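You operate a simulated robot arm through the tools that you are given. There is no shell and no other tool. Be economical: measure what you need, move in short steps, check, and stop when the job is done.

Carry out the task below with a simulated robot arm. There is one attempt and no reset: what you move stays moved.

## Task
Set up a length check for jacket sample No. 70, stop at 205.
Fine: wipe the grit off the bench end, cloth back on its spot, and lay the sample where the grit was. Set down upright: what you pick out. What is to be rubbed or washed off counts as gone when no trace of it is left.

Only the result counts: the job must be done as asked and must still hold three seconds after the hand-in. Knocking over, shifting, dropping, spilling or breaking anything else fails it. Flat cloth is picked up by pressing the open fingertips on it (5 to 10 N) and closing them slowly along it; thin cloth reads only 2 to 8 mm in the jaws.

## Robot
A 7-joint arm with a two-finger parallel gripper, fixed in place. Base frame: the origin is at the foot of the arm, x ahead of it, y to its left, z up. Units: mm, degrees, N and s.
Its first joint turns from -166.0 to 166.0 degrees. Payload 3.43 kg.
Tool frame: the origin (TCP) lies between the finger pads and is the grasp point; the fingertips stand 30 mm ahead of it; z points along the fingers, y is the line along which they close. The gripper opens to 94 mm. The fingers are 28 mm wide and 10 mm thick; the gripper's body (50 by 96 mm) begins 55 mm behind the TCP.
Orientation is that of the tool frame in the base frame, as a unit quaternion [w, x, y, z]. With the fingers straight down and closing along the base's y, the tool's x points along the base's -x, its y along +y and its z along -z.

## Interface
- The arm moves only by the tool apply_moves. Its argument "commands" is a list of rows, each an object (a shift or turn left out is 0, a gripper value left out holds the last) with "offset": the shift along the tool's x, y, z in mm, a list of three; "turn": the turn, a rotation vector about the tool's x, y, z in degrees, a list of three. In form: [{"offset": [tx, ty, tz], "turn": [rx, ry, rz]}, ...]. A call has 1 to 10 rows; each row is the pose to reach, as a shift and turn from the pose commanded when the call began, along the tool's axes at that moment. "gripper" is the gripper command, from -1 (fully open) to 1 (shut), values between in proportion, set as the call begins (left out, the last holds). A row lasts 0.2 s, in which the tool goes at most 50 mm and 8.6 degrees; a call with a longer step from one row to the next is refused whole, and so is a gripper value outside its range. A pose out of reach is approached as far as the arm can. The call stops where the force on the tool passes 70 N (or 10 N more than at its start, if that is more) or the arm is blocked; 0.2 s more then pass. The fingers move at their own pace (about 45 mm/s each) and stop on an object; they squeeze with about 42 N. The grip force told is the motor's: it shows also when the fingers shut on nothing. Time passes only in rows, and 0.2 s behind the last, so rows that repeat a pose let the fingers close. The reply holds the time, the measured pose of the TCP, the force on the tool along the base axes, the opening and the grip force, in the units named above and with some noise, with the torque about the TCP (base axes, N m) and any sound that the robot's microphone picked up, and new pictures: "views" is both (left out), scene, wrist or none.
- Cameras (640 x 400 px; columns grow to the right, rows downward): "scene" is fixed at [400.1, -649.5, 1465.3]; the picture's right is [0.92, -0.39, 0.00], its down [-0.31, -0.73, -0.61] and it looks along [0.23, 0.56, -0.79] (base axes); focal length 267 px, centre (320, 200). "wrist" rides on the gripper at [76, 14, -102] in the tool frame; the picture's right is [-0.18, 0.98, 0.00], its down [-0.75, -0.14, -0.64] and it looks along [-0.63, -0.12, 0.77] (tool axes); focal length 243 px, centre (320, 200). There is no depth. A picture from a camera that has moved, and an enlarged one, comes with that camera's place and axes in the base frame and with its lens.
- enlarge(camera, box): a new picture of the part [left, top, right, bottom] of that camera's present view, enlarged. It takes no simulated time.
- job_done(): hands the job in; it is judged then, once.

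Go step by step. Nothing tells you positions but the pictures and the camera data: compare them with the known pose of the tool, close in by small moves and look again before you grip or let go. The budget is 120 turns and 200 pictures, counting those below and the enlarged ones. Unless the task says otherwise, let go and move clear before handing in, and close with one line.

The tools are called after ">>>" by a JSON object that holds its "api" and its "payload". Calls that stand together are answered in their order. apply_moves: Moves the arm, as the interface text tells. Its arguments: {"type":"object","properties":{"commands":{"type":"array","items":{"type":"object","properties":{"offset":{"type":"array","items":{"type":"number"}},"turn":{"type":"array","items":{"type":"number"}}}}},"gripper":{"type":"number"},"views":{"type":"string","enum":["both","scene","wrist","none"]}},"required":["commands"]} The other tools are called the same way: enlarge (camera, box) takes an enlarged picture of a part of a camera's view; job_done () hands the job in.

At the start:

```text
time_s: 0.0
position: [308.0, -464.8, 1129.5]
tool_rot: [0.0, 0.0, 1.0, 0.0]
wrist_force: [0.4, -0.3, 0.7]
wrist_torque: [-0.02, 0.02, 0.04]
grip_width: 93.9
gripper_force: 0.1
```

scene: 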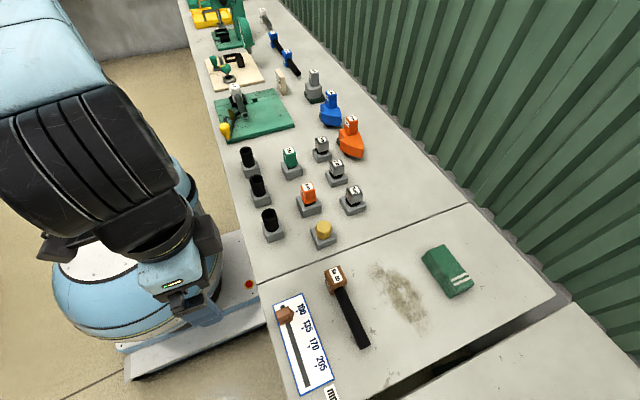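
wrist: 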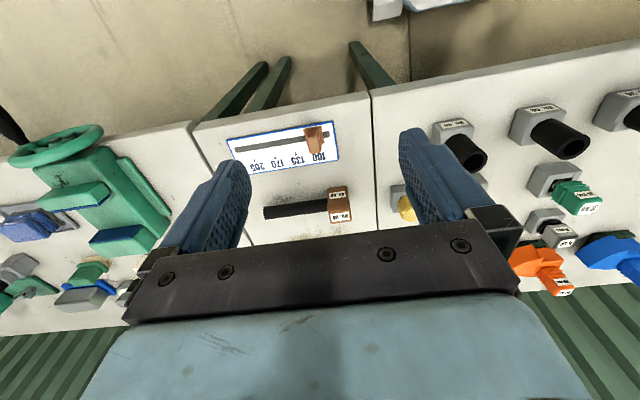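

I see a bench with a cloth (green), a grit patch, a slider scale (100–205), a brown-headed item, and several labelled samples. I'll enlarge parts to read the labels.

>>> {"api": "enlarge", "payload": {"camera": "scene", "box": [220, 100, 400, 250]}}

>>> {"api": "enlarge", "payload": {"camera": "scene", "box": [250, 230, 490, 400]}}

>>> {"api": "enlarge", "payload": {"camera": "scene", "box": [180, 0, 380, 150]}}

>>> {"api": "enlarge", "payload": {"camera": "wrist", "box": [220, 110, 420, 240]}}

>>> {"api": "enlarge", "payload": {"camera": "wrist", "box": [420, 60, 640, 300]}}

```text
2.67 times, centred on (310, 175) of scene
camera zoom: at [400.1, -649.5, 1465.3], right [0.92, -0.39, 0.0], down [-0.31, -0.73, -0.61], along [0.23, 0.56, -0.79], focal length 712 px, centre (347, 267)
```

zoom: 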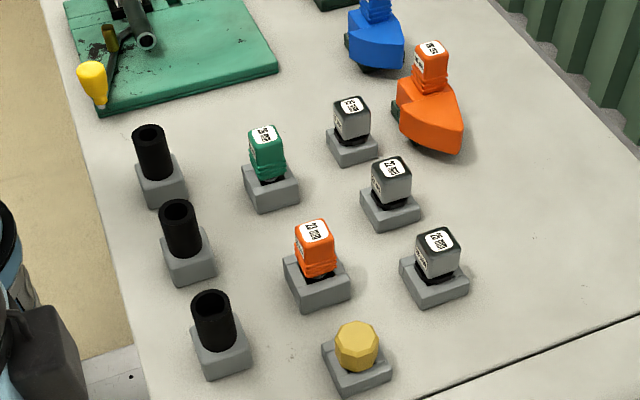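

```text
2.35 times, centred on (370, 315) of scene
camera zoom: at [400.1, -649.5, 1465.3], right [0.92, -0.39, 0.0], down [-0.31, -0.73, -0.61], along [0.23, 0.56, -0.79], focal length 629 px, centre (202, -71)
```

zoom: 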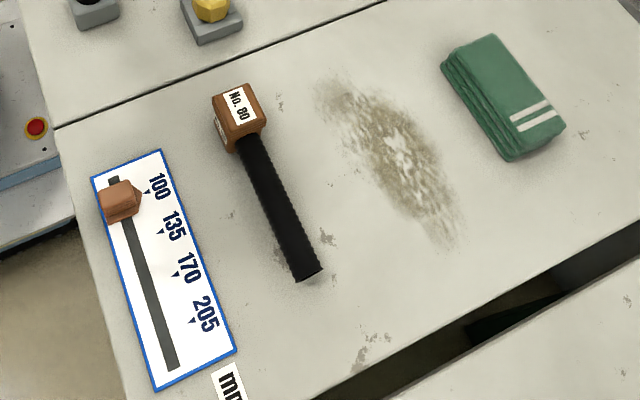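

```text
2.67 times, centred on (280, 75) of scene
camera zoom: at [400.1, -649.5, 1465.3], right [0.92, -0.39, 0.0], down [-0.31, -0.73, -0.61], along [0.23, 0.56, -0.79], focal length 712 px, centre (427, 533)
```

zoom: 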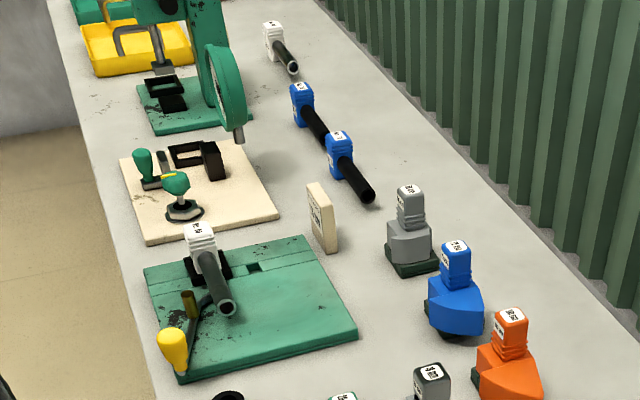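

```text
3.08 times, centred on (320, 175) of wrist
camera zoom: at [231.0, -449.9, 1231.4], right [0.18, 0.98, 0.0], down [0.75, -0.14, 0.64], along [0.63, -0.12, -0.77], focal length 746 px, centre (320, 277)
```

zoom: 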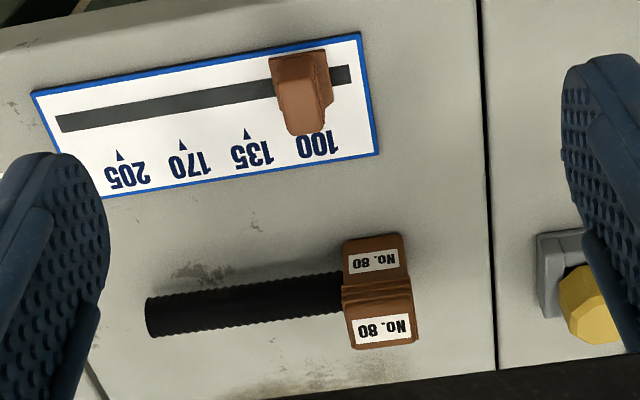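

```text
1.67 times, centred on (530, 180) of wrist
camera zoom: at [231.0, -449.9, 1231.4], right [0.18, 0.98, 0.0], down [0.75, -0.14, 0.64], along [0.63, -0.12, -0.77], focal length 404 px, centre (-30, 233)
```

zoom: 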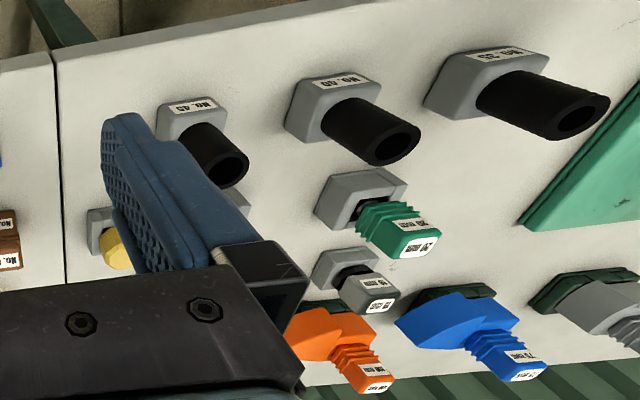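

I need the label of No. 70; I'll zoom closer on the labelled tubes.

>>> {"api": "enlarge", "payload": {"camera": "scene", "box": [255, 25, 305, 80]}}

>>> {"api": "enlarge", "payload": {"camera": "scene", "box": [220, 75, 260, 125]}}

>>> {"api": "enlarge", "payload": {"camera": "scene", "box": [250, 0, 280, 30]}}

>>> {"api": "enlarge", "payload": {"camera": "wrist", "box": [0, 120, 200, 340]}}

>>> {"api": "enlarge", "payload": {"camera": "scene", "box": [300, 60, 340, 110]}}

```text
7.27 times, centred on (280, 52) of scene
camera zoom: at [400.1, -649.5, 1465.3], right [0.92, -0.39, 0.0], down [-0.31, -0.73, -0.61], along [0.23, 0.56, -0.79], focal length 1943 px, centre (611, 1273)
```

zoom: 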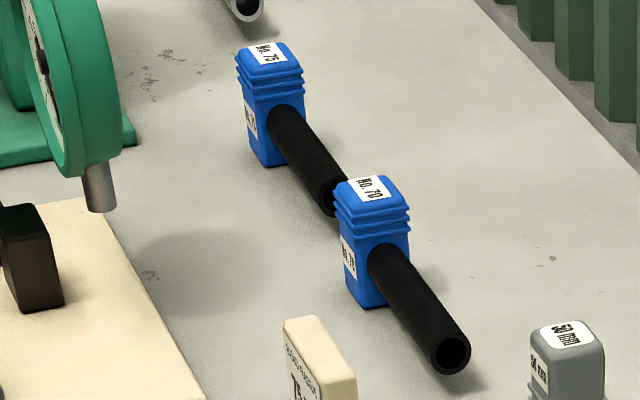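

```text
8.00 times, centred on (240, 100) of scene
camera zoom: at [400.1, -649.5, 1465.3], right [0.92, -0.39, 0.0], down [-0.31, -0.73, -0.61], along [0.23, 0.56, -0.79], focal length 2138 px, centre (960, 1000)
```

zoom: 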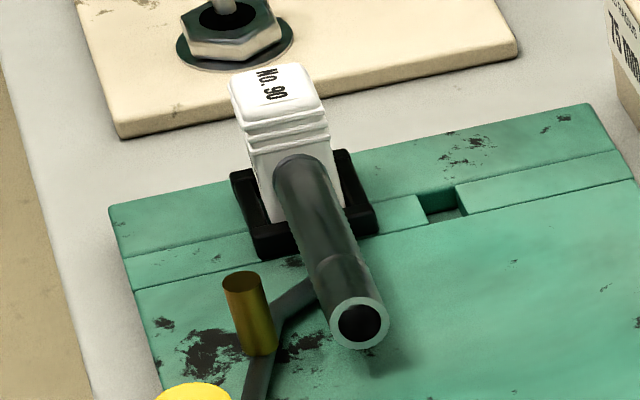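

```text
13.33 times, centred on (265, 15) of scene
camera zoom: at [400.1, -649.5, 1465.3], right [0.92, -0.39, 0.0], down [-0.31, -0.73, -0.61], along [0.23, 0.56, -0.79], focal length 3563 px, centre (1053, 2667)
```

zoom: 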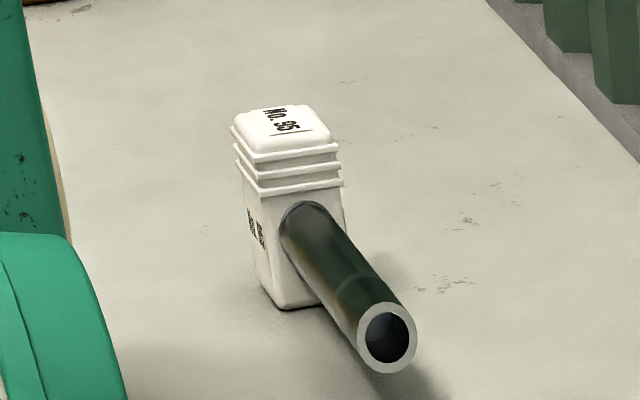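

```text
1.82 times, centred on (100, 230) of wrist
camera zoom: at [231.0, -449.9, 1231.4], right [0.18, 0.98, 0.0], down [0.75, -0.14, 0.64], along [0.63, -0.12, -0.77], focal length 441 px, centre (720, 146)
```

zoom: 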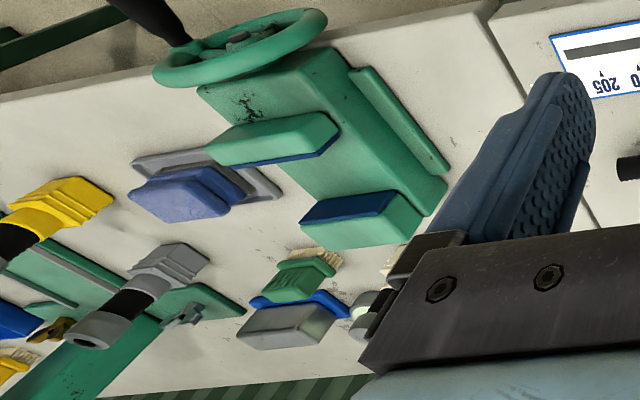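

```text
8.00 times, centred on (320, 85) of scene
camera zoom: at [400.1, -649.5, 1465.3], right [0.92, -0.39, 0.0], down [-0.31, -0.73, -0.61], along [0.23, 0.56, -0.79], focal length 2138 px, centre (320, 1120)
```

zoom: 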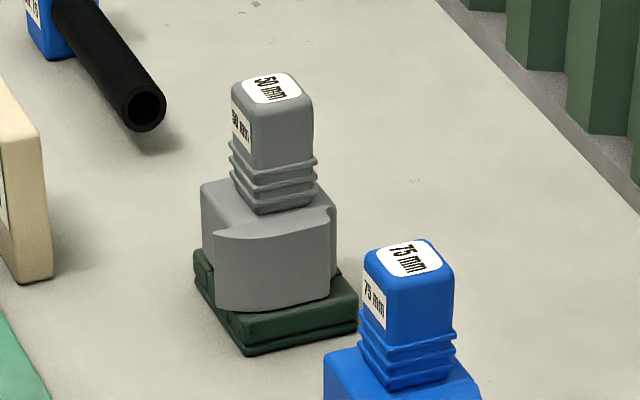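

No. 70 is the nearer blue-headed tube around (722, 507). The bench top comes out at z≈890; slider near (387,-490), the 205 mark at y≈-595. First I look at the slider from closer.

>>> {"api": "apply_moves", "payload": {"commands": [{"offset": [-27, -8, 27]}, {"offset": [-54, -17, 54]}, {"offset": [-80, -25, 80]}, {"offset": [-80, -25, 80]}]}}

>>> {"api": "enlarge", "payload": {"camera": "wrist", "box": [200, 60, 440, 220]}}

>>> {"api": "enlarge", "payload": {"camera": "scene", "box": [265, 285, 345, 395]}}

```text
time_s: 1.0
position: [388.4, -491.0, 1047.3]
tool_rot: [-0.001, 0.0, 1.0, -0.001]
wrist_force: [0.1, 0.8, 0.9]
wrist_torque: [-0.03, 0.0, 0.01]
grip_width: 93.8
gripper_force: 0.1
camera wrist: at [311.9, -475.4, 1150.1], right [0.18, 0.98, 0.0], down [0.75, -0.14, 0.64], along [0.63, -0.12, -0.77], focal length 243 px, centre (320, 200)
```

scene: 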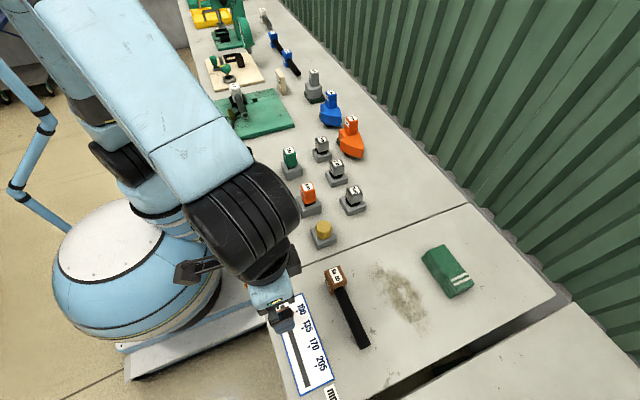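
wrist: 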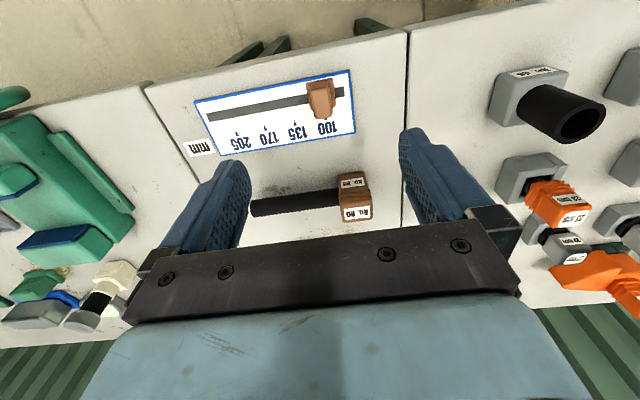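

```text
2.50 times, centred on (320, 140) of wrist
camera zoom: at [311.9, -475.4, 1150.1], right [0.18, 0.98, 0.0], down [0.75, -0.14, 0.64], along [0.63, -0.12, -0.77], focal length 606 px, centre (320, 350)
```

zoom: 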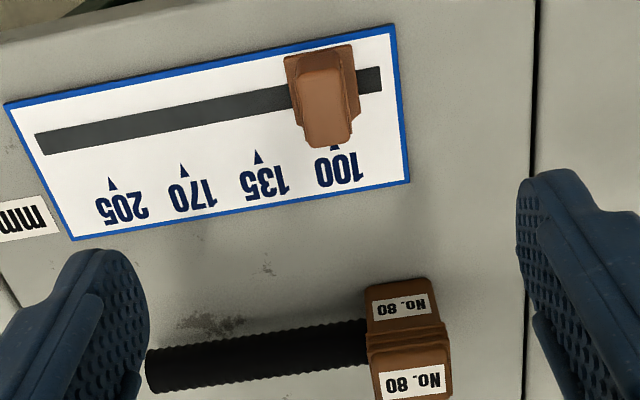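

```text
3.64 times, centred on (305, 340) of scene
camera zoom: at [400.1, -649.5, 1465.3], right [0.92, -0.39, 0.0], down [-0.31, -0.73, -0.61], along [0.23, 0.56, -0.79], focal length 972 px, centre (374, -309)
```

zoom: 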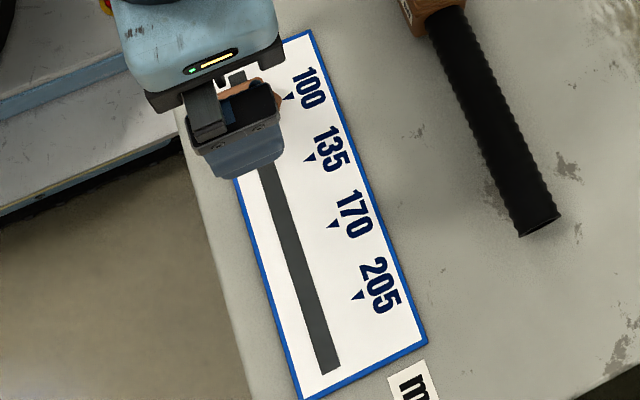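

Slider block spans about x 374–408 centred on y≈-490; the gripper is straight above it. I descend around it with open fingers.

>>> {"api": "apply_moves", "payload": {"commands": [{"offset": [0, 0, 40]}, {"offset": [0, 0, 75]}, {"offset": [0, 0, 95]}, {"offset": [0, 0, 105]}, {"offset": [0, 0, 105]}]}}

>>> {"api": "enlarge", "payload": {"camera": "wrist", "box": [140, 60, 500, 285]}}

```text
time_s: 2.2
position: [388.3, -492.5, 942.7]
tool_rot: [-0.001, 0.0, 1.0, 0.0]
wrist_force: [-0.2, 0.0, -0.4]
wrist_torque: [0.0, 0.0, 0.02]
grip_width: 94.0
gripper_force: 0.0
camera wrist: at [311.8, -476.7, 1046.0], right [0.18, 0.98, 0.0], down [0.75, -0.14, 0.64], along [0.63, -0.12, -0.77], focal length 243 px, centre (320, 200)
```

scene: 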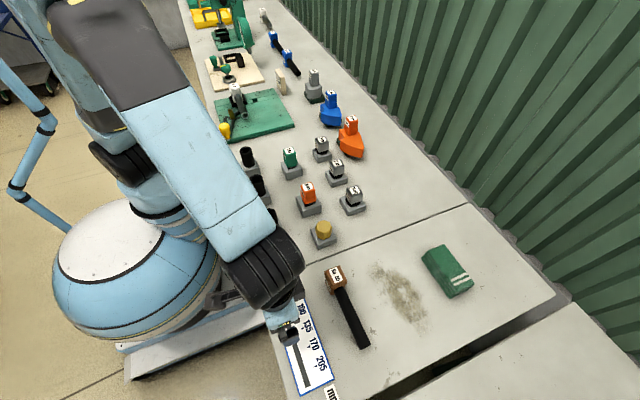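
wrist: 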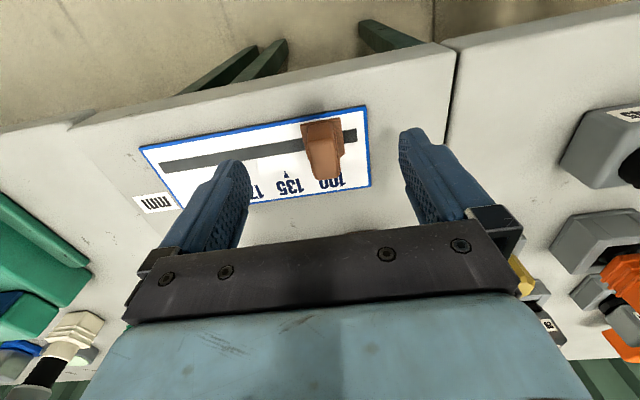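

```text
1.78 times, centred on (320, 172) of wrist
camera zoom: at [311.8, -476.7, 1046.0], right [0.18, 0.98, 0.0], down [0.75, -0.14, 0.64], along [0.63, -0.12, -0.77], focal length 431 px, centre (320, 249)
```

zoom: 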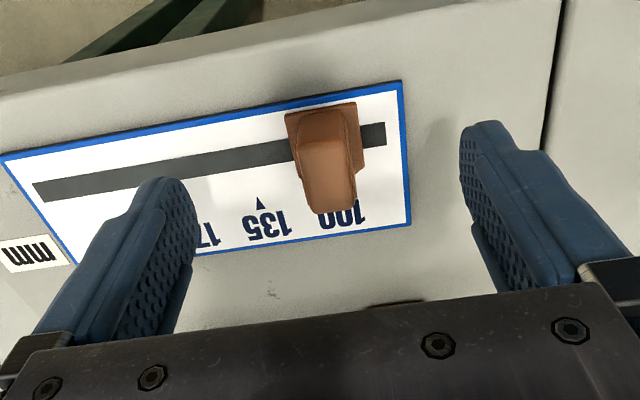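

The slider sits between the fingers. Lower 14 mm and close.

>>> {"api": "apply_moves", "payload": {"commands": [{"offset": [0, 0, 7]}, {"offset": [0, 0, 14]}, {"offset": [0, 0, 14]}], "views": "none"}}

>>> {"api": "apply_moves", "payload": {"commands": [{"offset": [0, 0, 0]}, {"offset": [0, 0, 0]}, {"offset": [0, 0, 0]}, {"offset": [0, 0, 0]}, {"offset": [0, 0, 0]}, {"offset": [0, 0, 0]}], "gripper": 1, "views": "wrist"}}

```text
time_s: 3.0
position: [387.2, -491.3, 930.6]
tool_rot: [-0.001, 0.0, 1.0, 0.0]
wrist_force: [-0.5, 0.7, 0.1]
wrist_torque: [0.01, 0.0, -0.01]
grip_width: 93.7
gripper_force: 0.0
```

```text
time_s: 4.4
position: [387.4, -490.6, 931.3]
tool_rot: [-0.002, 0.0, 1.0, 0.001]
wrist_force: [-0.7, 4.4, 0.3]
wrist_torque: [0.16, 0.07, -0.08]
grip_width: 17.0
gripper_force: 42.9
camera wrist: at [311.3, -475.5, 1033.0], right [0.18, 0.98, 0.0], down [0.75, -0.14, 0.64], along [0.63, -0.12, -0.77], focal length 243 px, centre (320, 200)
```

wrist: 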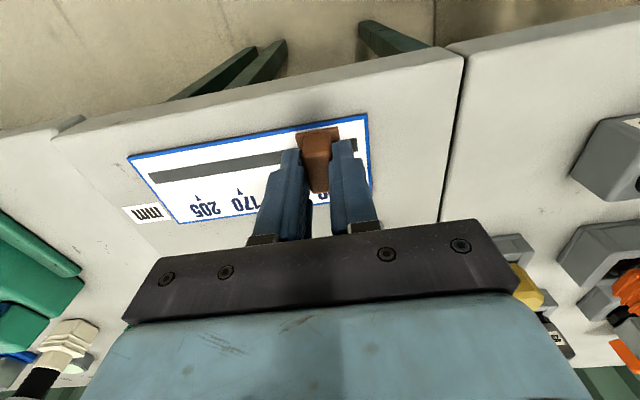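

Gripped at 17 mm width. Drag along -y by 105 mm.

>>> {"api": "apply_moves", "payload": {"commands": [{"offset": [0, -12, 0]}, {"offset": [0, -24, 0]}, {"offset": [0, -36, 0]}, {"offset": [0, -48, 0]}, {"offset": [0, -60, 0]}, {"offset": [0, -72, 0]}, {"offset": [0, -84, 0]}, {"offset": [0, -95, 0]}, {"offset": [0, -105, 0]}, {"offset": [0, -105, 0]}]}}

>>> {"api": "enlarge", "payload": {"camera": "wrist", "box": [220, 80, 420, 220]}}

>>> {"api": "enlarge", "payload": {"camera": "scene", "box": [265, 285, 345, 395]}}

```text
time_s: 6.6
position: [388.5, -594.4, 929.8]
tool_rot: [-0.001, 0.0, 1.0, 0.001]
wrist_force: [8.3, 19.9, 5.0]
wrist_torque: [0.56, -0.87, -0.19]
grip_width: 17.1
gripper_force: 45.5
camera wrist: at [311.2, -579.7, 1033.0], right [0.18, 0.98, 0.0], down [0.75, -0.14, 0.64], along [0.63, -0.12, -0.77], focal length 243 px, centre (320, 200)
```

scene: 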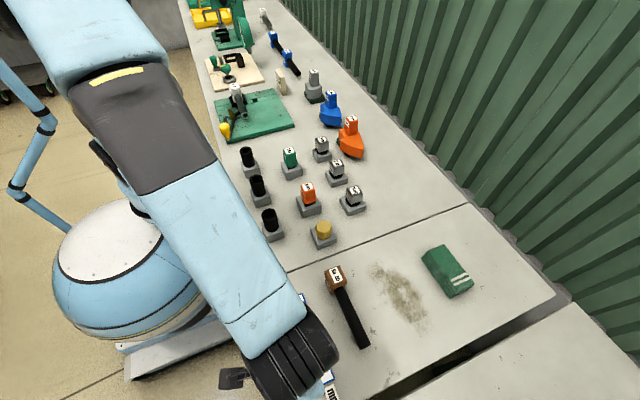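
wrist: 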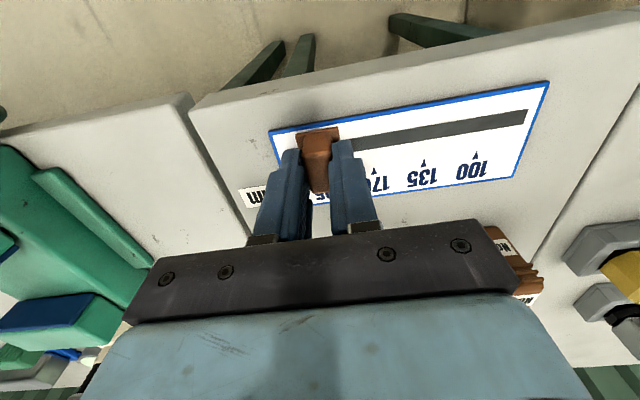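

```text
2.86 times, centred on (320, 150) of wrist
camera zoom: at [311.2, -579.7, 1033.0], right [0.18, 0.98, 0.0], down [0.75, -0.14, 0.64], along [0.63, -0.12, -0.77], focal length 693 px, centre (320, 343)
```

zoom: 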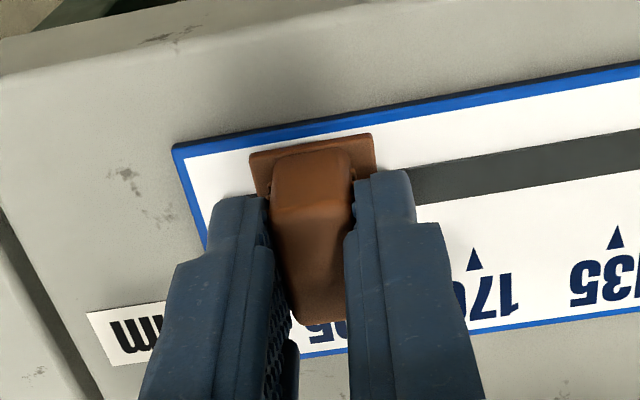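

```text
3.64 times, centred on (305, 340) of scene
camera zoom: at [400.1, -649.5, 1465.3], right [0.92, -0.39, 0.0], down [-0.31, -0.73, -0.61], along [0.23, 0.56, -0.79], focal length 972 px, centre (374, -309)
```

zoom: 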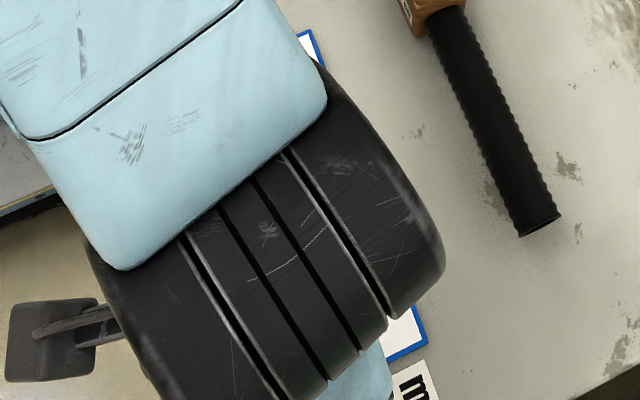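

Dragged ~104 mm. I release partly, rise and check the pointer.

>>> {"api": "apply_moves", "payload": {"commands": [{"offset": [0, 0, 0]}, {"offset": [0, 0, 0]}, {"offset": [0, 0, 0]}, {"offset": [0, 0, -15]}, {"offset": [0, 0, -60]}, {"offset": [0, 0, -105]}, {"offset": [0, 0, -150]}, {"offset": [0, 0, -150]}], "gripper": -1, "views": "wrist"}}

>>> {"api": "enlarge", "payload": {"camera": "wrist", "box": [240, 50, 400, 150]}}

```text
time_s: 8.4
position: [387.4, -597.7, 1080.0]
tool_rot: [-0.001, 0.0, 1.0, -0.001]
wrist_force: [-0.2, -0.6, -0.4]
wrist_torque: [0.0, 0.0, 0.03]
grip_width: 94.0
gripper_force: 0.1
camera wrist: at [310.6, -581.3, 1182.0], right [0.18, 0.98, 0.0], down [0.75, -0.14, 0.64], along [0.63, -0.12, -0.77], focal length 243 px, centre (320, 200)
```

wrist: 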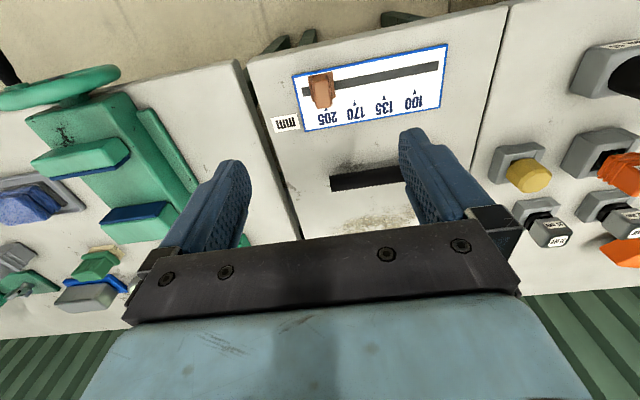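

```text
4.00 times, centred on (320, 100) of wrist
camera zoom: at [310.6, -581.3, 1182.0], right [0.18, 0.98, 0.0], down [0.75, -0.14, 0.64], along [0.63, -0.12, -0.77], focal length 970 px, centre (320, 600)
```

zoom: 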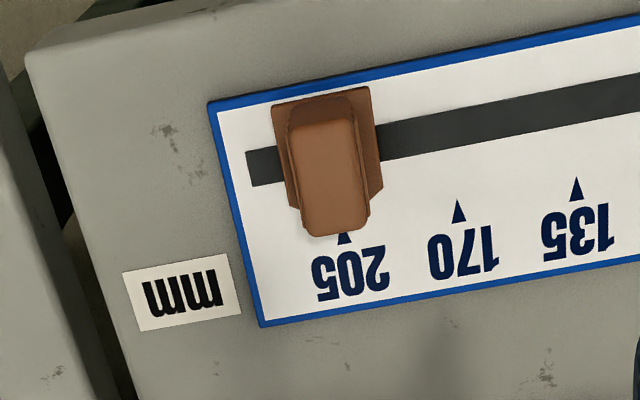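

The pointer seems at 205; I check from the scene camera after moving the arm toward the cloth. Cloth is near (748,-545); I move to hover above the grit/cloth region.

>>> {"api": "apply_moves", "payload": {"commands": [{"offset": [-50, 0, 0]}, {"offset": [-100, 6, 0]}, {"offset": [-150, 12, 0]}, {"offset": [-200, 20, 0]}, {"offset": [-250, 30, 0]}, {"offset": [-290, 40, 0]}, {"offset": [-290, 40, 0]}]}}

>>> {"api": "enlarge", "payload": {"camera": "scene", "box": [280, 330, 350, 390]}}

>>> {"api": "enlarge", "payload": {"camera": "wrist", "box": [160, 60, 480, 260]}}

```text
refused: row 2 steps farther than a row can; nothing moved
```

```text
6.67 times, centred on (315, 360) of scene
camera zoom: at [400.1, -649.5, 1465.3], right [0.92, -0.39, 0.0], down [-0.31, -0.73, -0.61], along [0.23, 0.56, -0.79], focal length 1781 px, centre (353, -867)
```

zoom: 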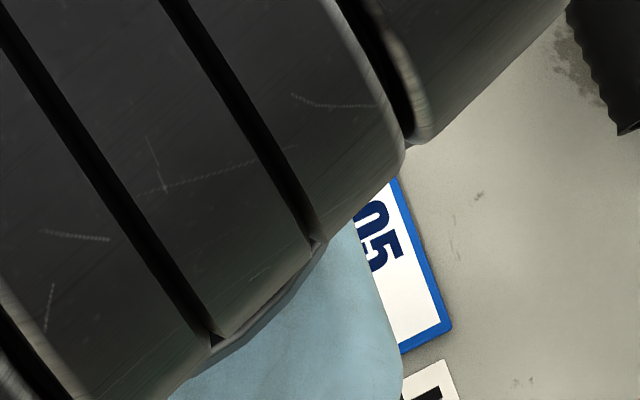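

```text
2.00 times, centred on (320, 160) of wrist
camera zoom: at [310.6, -581.3, 1182.0], right [0.18, 0.98, 0.0], down [0.75, -0.14, 0.64], along [0.63, -0.12, -0.77], focal length 485 px, centre (320, 280)
```

zoom: 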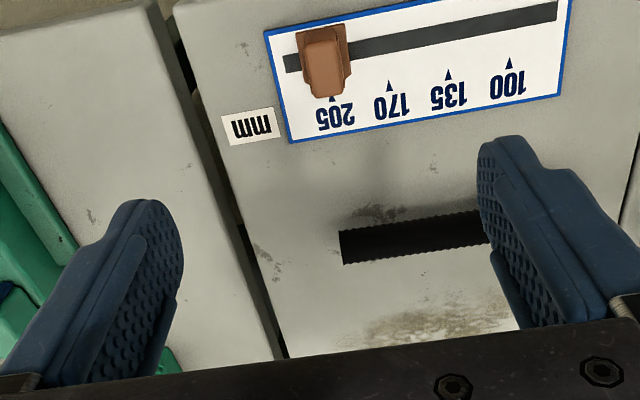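

Steps were slightly too long; I repeat with shorter ones.

>>> {"api": "apply_moves", "payload": {"commands": [{"offset": [-45, 5, 0]}, {"offset": [-90, 11, 0]}, {"offset": [-135, 17, 0]}, {"offset": [-180, 23, 0]}, {"offset": [-225, 30, 0]}, {"offset": [-260, 38, 0]}, {"offset": [-260, 38, 0]}]}}

>>> {"api": "enlarge", "payload": {"camera": "scene", "box": [280, 330, 350, 390]}}

>>> {"api": "enlarge", "payload": {"camera": "wrist", "box": [160, 60, 480, 260]}}

```text
time_s: 10.0
position: [646.4, -554.8, 1080.7]
tool_rot: [-0.001, -0.001, 1.0, 0.0]
wrist_force: [-0.6, -0.3, -0.3]
wrist_torque: [0.0, -0.02, -0.01]
grip_width: 93.9
gripper_force: 0.1
camera wrist: at [570.5, -539.6, 1183.5], right [0.18, 0.98, 0.0], down [0.75, -0.14, 0.64], along [0.63, -0.12, -0.77], focal length 243 px, centre (320, 200)
```

scene: 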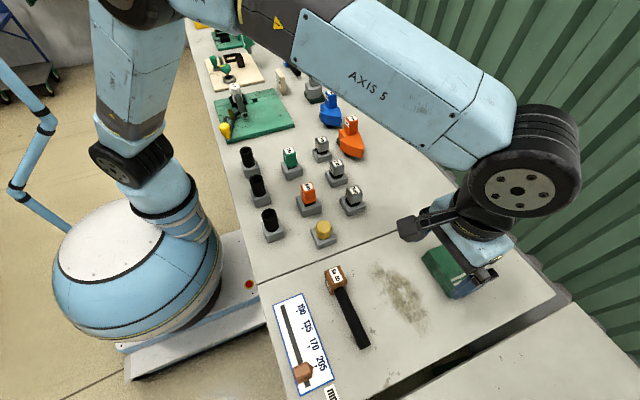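
wrist: 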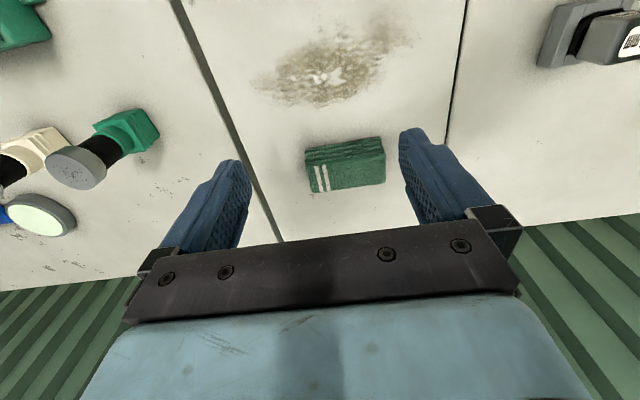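

```text
6.67 times, centred on (315, 360) of scene
camera zoom: at [400.1, -649.5, 1465.3], right [0.92, -0.39, 0.0], down [-0.31, -0.73, -0.61], along [0.23, 0.56, -0.79], focal length 1781 px, centre (353, -867)
```

zoom: 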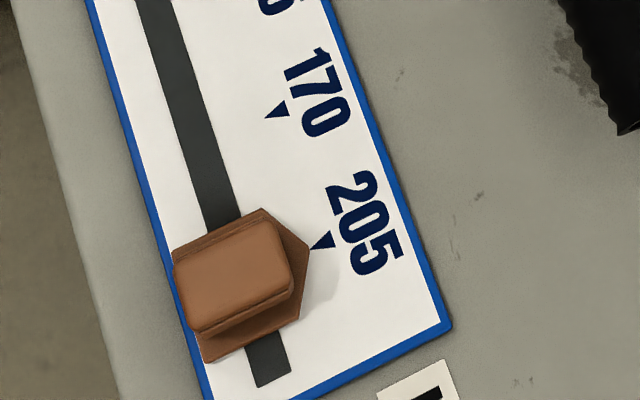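

```text
2.00 times, centred on (320, 160) of wrist
camera zoom: at [570.5, -539.6, 1183.5], right [0.18, 0.98, 0.0], down [0.75, -0.14, 0.64], along [0.63, -0.12, -0.77], focal length 485 px, centre (320, 280)
```

zoom: 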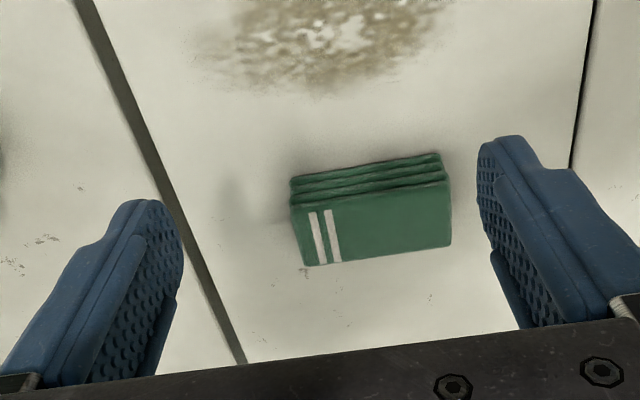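

Slider pointer tip meets the 205 mark. The cloth is a folded stack, x≈721–771, y≈-589…-490, about 30 mm high. I go above it and turn the tool 90° so the fingers close along x.

>>> {"api": "apply_moves", "payload": {"commands": [{"offset": [-10, 2, 4], "turn": [0, 0, 8.5]}, {"offset": [-20, 4, 8], "turn": [0, 0, 17]}, {"offset": [-30, 6, 12], "turn": [0, 0, 25.5]}, {"offset": [-40, 8, 16], "turn": [0, 0, 34]}, {"offset": [-50, 10, 20], "turn": [0, 0, 42.5]}, {"offset": [-60, 12, 24], "turn": [0, 0, 51]}, {"offset": [-70, 14, 28], "turn": [0, 0, 59.5]}, {"offset": [-80, 15, 32], "turn": [0, 0, 68]}, {"offset": [-90, 16, 36], "turn": [0, 0, 76.5]}, {"offset": [-100, 16, 40], "turn": [0, 0, 85]}], "views": "none"}}

>>> {"api": "apply_moves", "payload": {"commands": [{"turn": [0, 0, 5]}, {"turn": [0, 0, 5]}]}}

>>> {"api": "enlarge", "payload": {"camera": "wrist", "box": [160, 60, 480, 260]}}

```text
time_s: 12.2
position: [747.6, -540.0, 1039.7]
tool_rot: [-0.001, 0.677, 0.736, -0.001]
wrist_force: [0.6, -0.4, 0.7]
wrist_torque: [0.01, -0.01, 0.01]
grip_width: 93.8
gripper_force: 0.0
```

```text
time_s: 12.8
position: [746.2, -539.4, 1040.1]
tool_rot: [-0.001, 0.707, 0.707, 0.0]
wrist_force: [-0.2, -0.5, 0.4]
wrist_torque: [0.01, 0.0, -0.03]
grip_width: 94.0
gripper_force: 0.0
camera wrist: at [761.9, -463.0, 1142.2], right [0.98, -0.18, 0.0], down [-0.14, -0.75, 0.64], along [-0.12, -0.63, -0.77], focal length 243 px, centre (320, 200)
```

scene: 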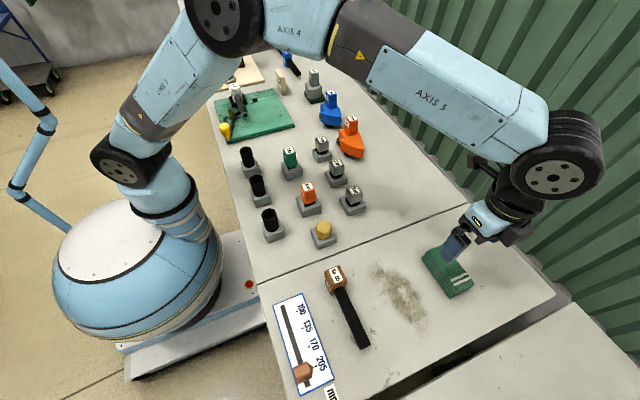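
wrist: 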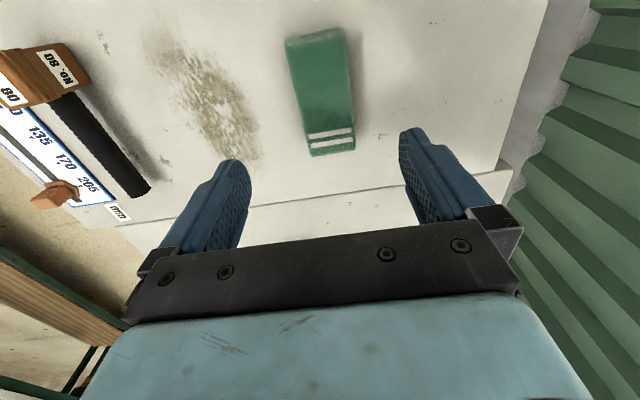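

```text
2.00 times, centred on (320, 160) of wrist
camera zoom: at [761.9, -463.0, 1142.2], right [0.98, -0.18, 0.0], down [-0.14, -0.75, 0.64], along [-0.12, -0.63, -0.77], focal length 485 px, centre (320, 280)
```

zoom: 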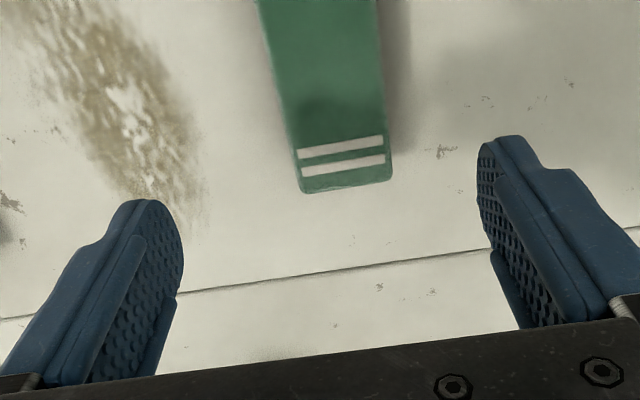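

Fingers line up across the cloth. Descend with a small +x correction to TCP z≈928.

>>> {"api": "apply_moves", "payload": {"commands": [{"offset": [0, 2, 40]}, {"offset": [0, 3, 75]}, {"offset": [0, 3, 95]}, {"offset": [0, 3, 105]}, {"offset": [0, 3, 112]}, {"offset": [0, 3, 112]}]}}

>>> {"api": "enlarge", "payload": {"camera": "wrist", "box": [160, 40, 480, 240]}}

```text
time_s: 14.2
position: [751.8, -539.5, 927.9]
tool_rot: [-0.001, 0.707, 0.707, -0.001]
wrist_force: [-0.2, 0.0, 0.3]
wrist_torque: [0.03, -0.01, 0.03]
grip_width: 94.1
gripper_force: 0.1
camera wrist: at [764.5, -463.2, 1029.8], right [0.98, -0.18, 0.0], down [-0.14, -0.75, 0.64], along [-0.12, -0.63, -0.77], focal length 243 px, centre (320, 200)
```

scene: 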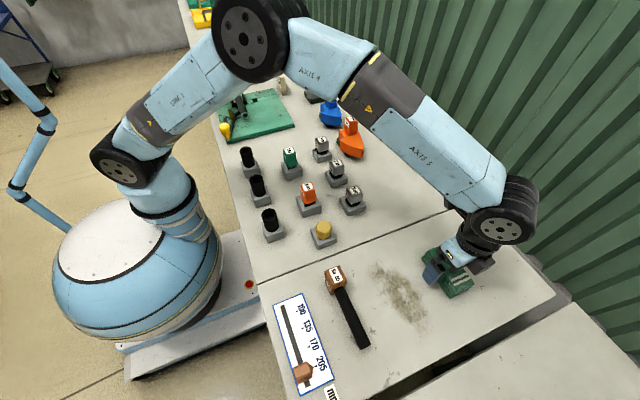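
wrist: 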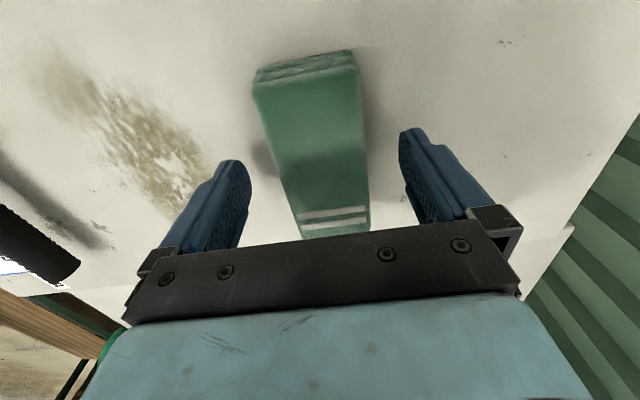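

```text
2.00 times, centred on (320, 140) of wrist
camera zoom: at [764.5, -463.2, 1029.8], right [0.98, -0.18, 0.0], down [-0.14, -0.75, 0.64], along [-0.12, -0.63, -0.77], focal length 485 px, centre (320, 320)
```

zoom: 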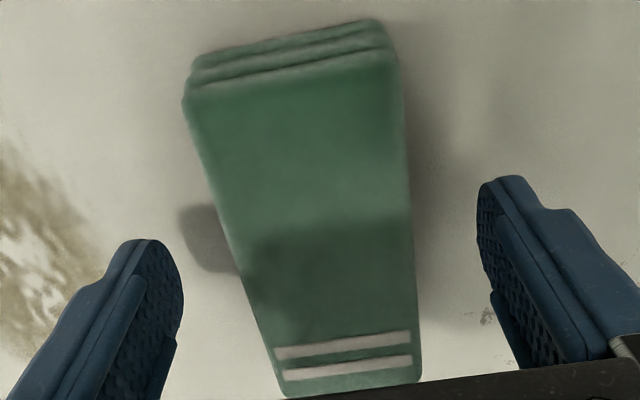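

Well centred. Close slowly on the stack.

>>> {"api": "apply_moves", "payload": {"commands": [{"offset": [0, 0, 0]}, {"offset": [0, 0, 0]}, {"offset": [0, 0, 0]}, {"offset": [0, 0, 0]}, {"offset": [0, 0, 0]}], "gripper": 1, "views": "wrist"}}

```text
time_s: 15.4
position: [751.2, -540.9, 926.9]
tool_rot: [-0.001, 0.707, 0.708, -0.001]
wrist_force: [-0.8, 0.5, 0.7]
wrist_torque: [0.04, 0.0, 0.0]
grip_width: 52.9
gripper_force: 41.9
camera wrist: at [764.5, -463.2, 1030.0], right [0.98, -0.18, 0.0], down [-0.14, -0.75, 0.64], along [-0.12, -0.63, -0.77], focal length 243 px, centre (320, 200)
```

wrist: 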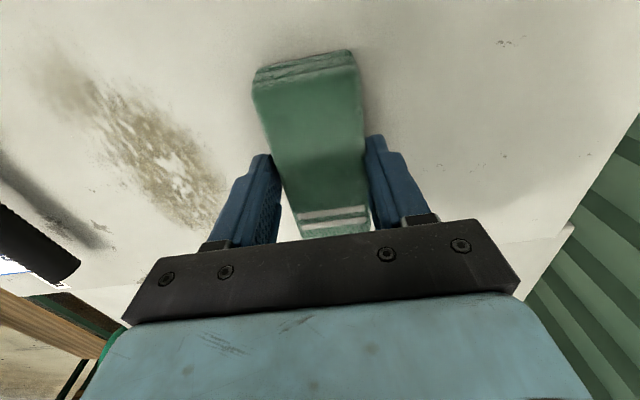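

Gripped at 52.9 mm. Lift, carry to the grit centre near (630,-545), and lower with light pressure.

>>> {"api": "apply_moves", "payload": {"commands": [{"offset": [0, 0, -20]}, {"offset": [0, -40, -20]}, {"offset": [0, -80, -20]}, {"offset": [0, -121, -20]}, {"offset": [0, -121, -20]}, {"offset": [0, -121, -10]}, {"offset": [0, -121, 0]}, {"offset": [0, -121, 2]}, {"offset": [0, -121, 2]}]}}

```text
time_s: 17.4
position: [627.3, -540.5, 927.0]
tool_rot: [0.0, 0.707, 0.707, -0.001]
wrist_force: [-2.4, -0.7, 11.5]
wrist_torque: [0.15, 0.17, 0.03]
grip_width: 53.0
gripper_force: 42.3
camera wrist: at [641.6, -463.2, 1029.8], right [0.98, -0.18, 0.0], down [-0.14, -0.75, 0.64], along [-0.12, -0.63, -0.77], focal length 243 px, centre (320, 200)
```

scene: 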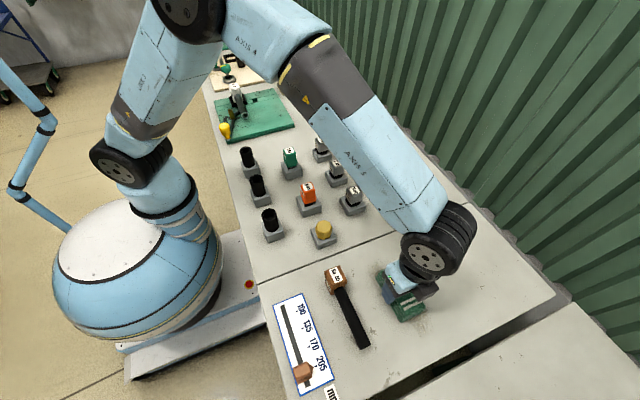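
wrist: 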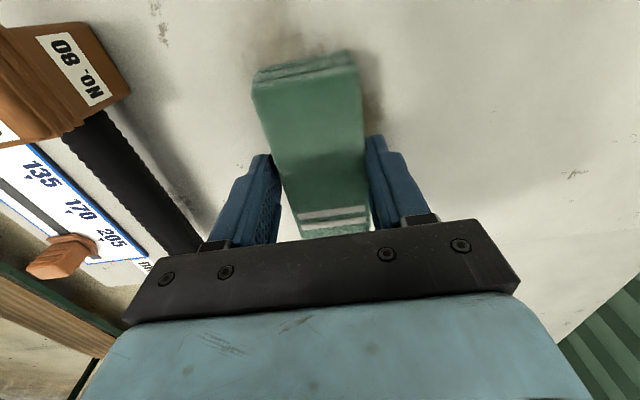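

Pressing ~11 N. Wipe back and forth along y.

>>> {"api": "apply_moves", "payload": {"commands": [{"offset": [25, 0, 0]}, {"offset": [50, 0, 0]}, {"offset": [20, 0, 0]}, {"offset": [-20, 0, 0]}, {"offset": [-55, 0, 0]}, {"offset": [-20, 0, 0]}, {"offset": [20, 0, 0]}, {"offset": [50, 0, 0]}, {"offset": [50, -20, 0]}, {"offset": [20, -20, 0]}], "views": "none"}}

>>> {"api": "apply_moves", "payload": {"commands": [{"offset": [-35, 0, 0]}, {"offset": [-70, 0, 0]}, {"offset": [-70, 20, 0]}, {"offset": [-70, 42, 0]}, {"offset": [-35, 42, 0]}, {"offset": [0, 42, 0]}, {"offset": [35, 42, 0]}, {"offset": [0, 42, 0]}, {"offset": [-35, 42, 0]}, {"offset": [-70, 42, 0]}]}}

```text
time_s: 19.6
position: [609.9, -518.6, 926.3]
tool_rot: [0.001, 0.707, 0.707, 0.0]
wrist_force: [0.9, 15.3, 34.3]
wrist_torque: [0.36, 0.06, -0.13]
grip_width: 53.1
gripper_force: 42.1
```

```text
time_s: 21.8
position: [649.8, -590.4, 926.4]
tool_rot: [0.0, 0.707, 0.707, -0.001]
wrist_force: [1.2, 14.0, 38.0]
wrist_torque: [0.93, -0.17, -0.16]
grip_width: 52.7
gripper_force: 41.9
camera wrist: at [664.6, -513.2, 1028.2], right [0.98, -0.18, 0.0], down [-0.14, -0.75, 0.64], along [-0.12, -0.63, -0.77], focal length 243 px, centre (320, 200)
```

scene: 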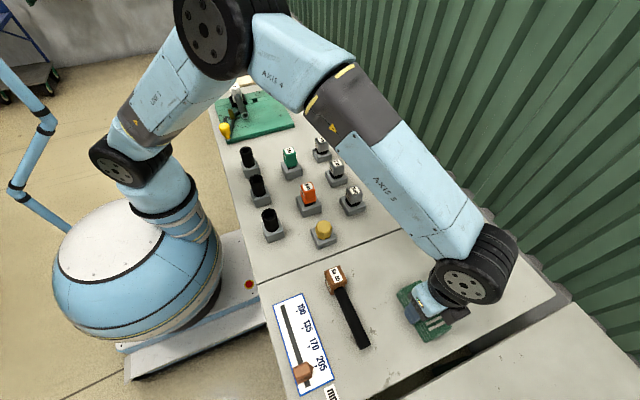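
wrist: 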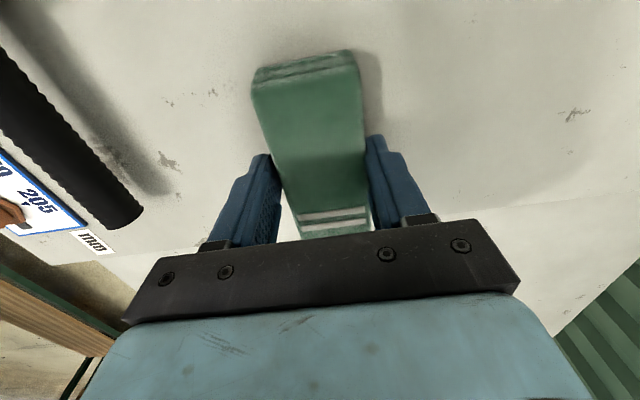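

The grit looks gone. Lift and go back above the cloth's spot, then inspect.

>>> {"api": "apply_moves", "payload": {"commands": [{"offset": [0, 0, -22]}, {"offset": [15, 30, -40]}, {"offset": [32, 65, -40]}, {"offset": [50, 99, -40]}, {"offset": [50, 99, -40]}]}}

>>> {"api": "enlarge", "payload": {"camera": "scene", "box": [350, 240, 470, 340]}}

>>> {"api": "enlarge", "payload": {"camera": "wrist", "box": [0, 0, 320, 240]}}

```text
time_s: 23.0
position: [752.3, -541.2, 965.2]
tool_rot: [-0.001, 0.707, 0.707, 0.0]
wrist_force: [0.5, -0.1, 0.2]
wrist_torque: [0.02, 0.01, -0.02]
grip_width: 52.9
gripper_force: 42.2
camera wrist: at [766.1, -464.6, 1067.7], right [0.98, -0.18, 0.0], down [-0.14, -0.75, 0.64], along [-0.12, -0.63, -0.77], focal length 243 px, centre (320, 200)
```

scene: 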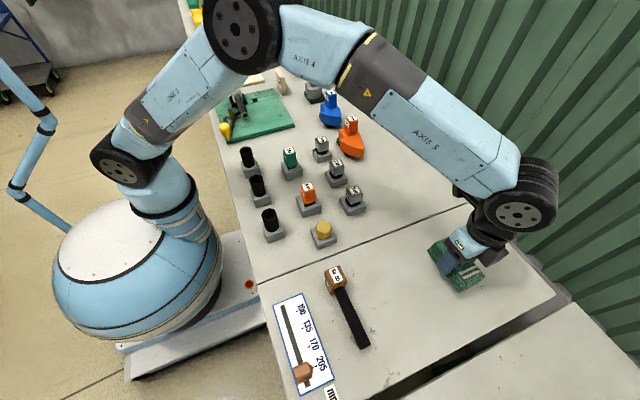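
wrist: 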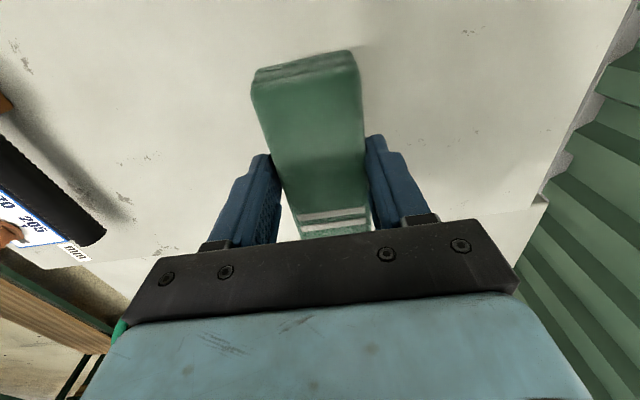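

```text
4.00 times, centred on (410, 290) of scene
camera zoom: at [400.1, -649.5, 1465.3], right [0.92, -0.39, 0.0], down [-0.31, -0.73, -0.61], along [0.23, 0.56, -0.79], focal length 1069 px, centre (-40, -160)
```

zoom: 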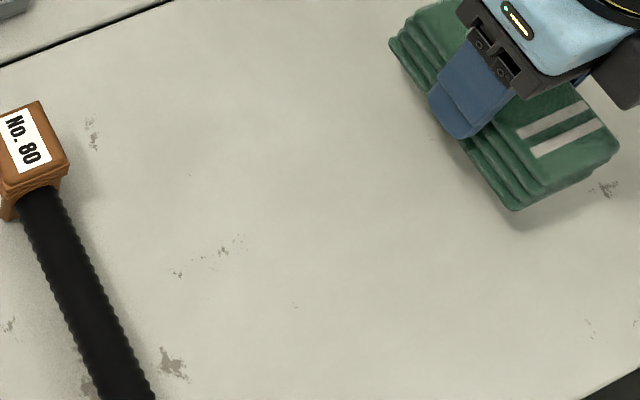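

```text
1.67 times, centred on (160, 120) of wrist
camera zoom: at [766.1, -464.6, 1067.7], right [0.98, -0.18, 0.0], down [-0.14, -0.75, 0.64], along [-0.12, -0.63, -0.77], focal length 404 px, centre (587, 333)
```

zoom: 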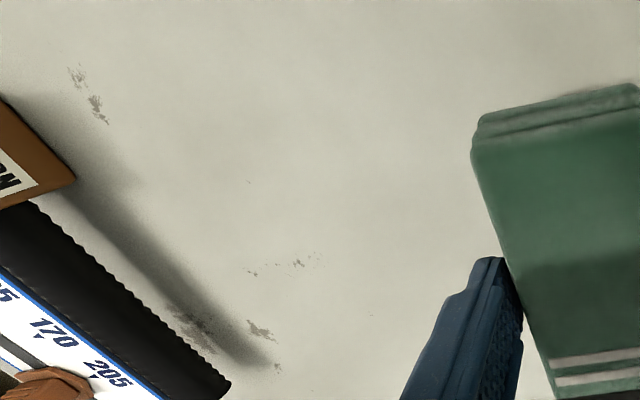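

Nearly all clean; I check the small flecks left in the middle to tell bench wear from grit.

>>> {"api": "enlarge", "payload": {"camera": "scene", "box": [380, 280, 430, 320]}}

>>> {"api": "enlarge", "payload": {"camera": "wrist", "box": [110, 100, 210, 180]}}

```text
10.00 times, centred on (405, 300) of scene
camera zoom: at [400.1, -649.5, 1465.3], right [0.92, -0.39, 0.0], down [-0.31, -0.73, -0.61], along [0.23, 0.56, -0.79], focal length 2672 px, centre (-530, -800)
```

zoom: 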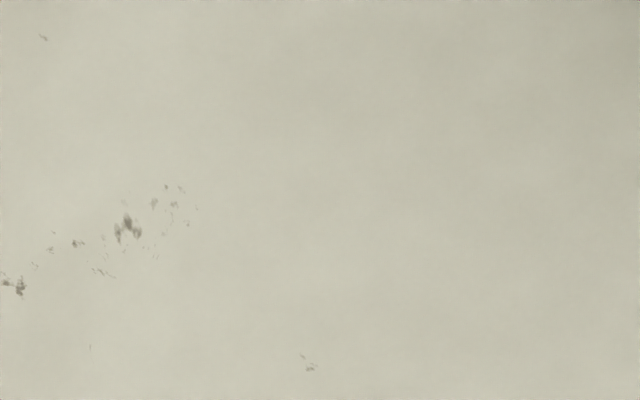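

```text
5.00 times, centred on (160, 140) of wrist
camera zoom: at [766.1, -464.6, 1067.7], right [0.98, -0.18, 0.0], down [-0.14, -0.75, 0.64], along [-0.12, -0.63, -0.77], focal length 1213 px, centre (1120, 500)
```

zoom: 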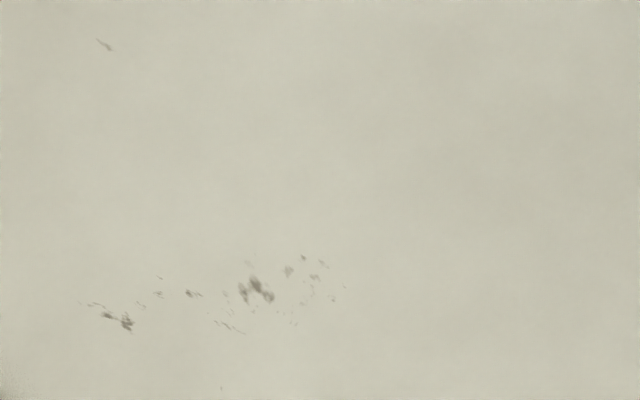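

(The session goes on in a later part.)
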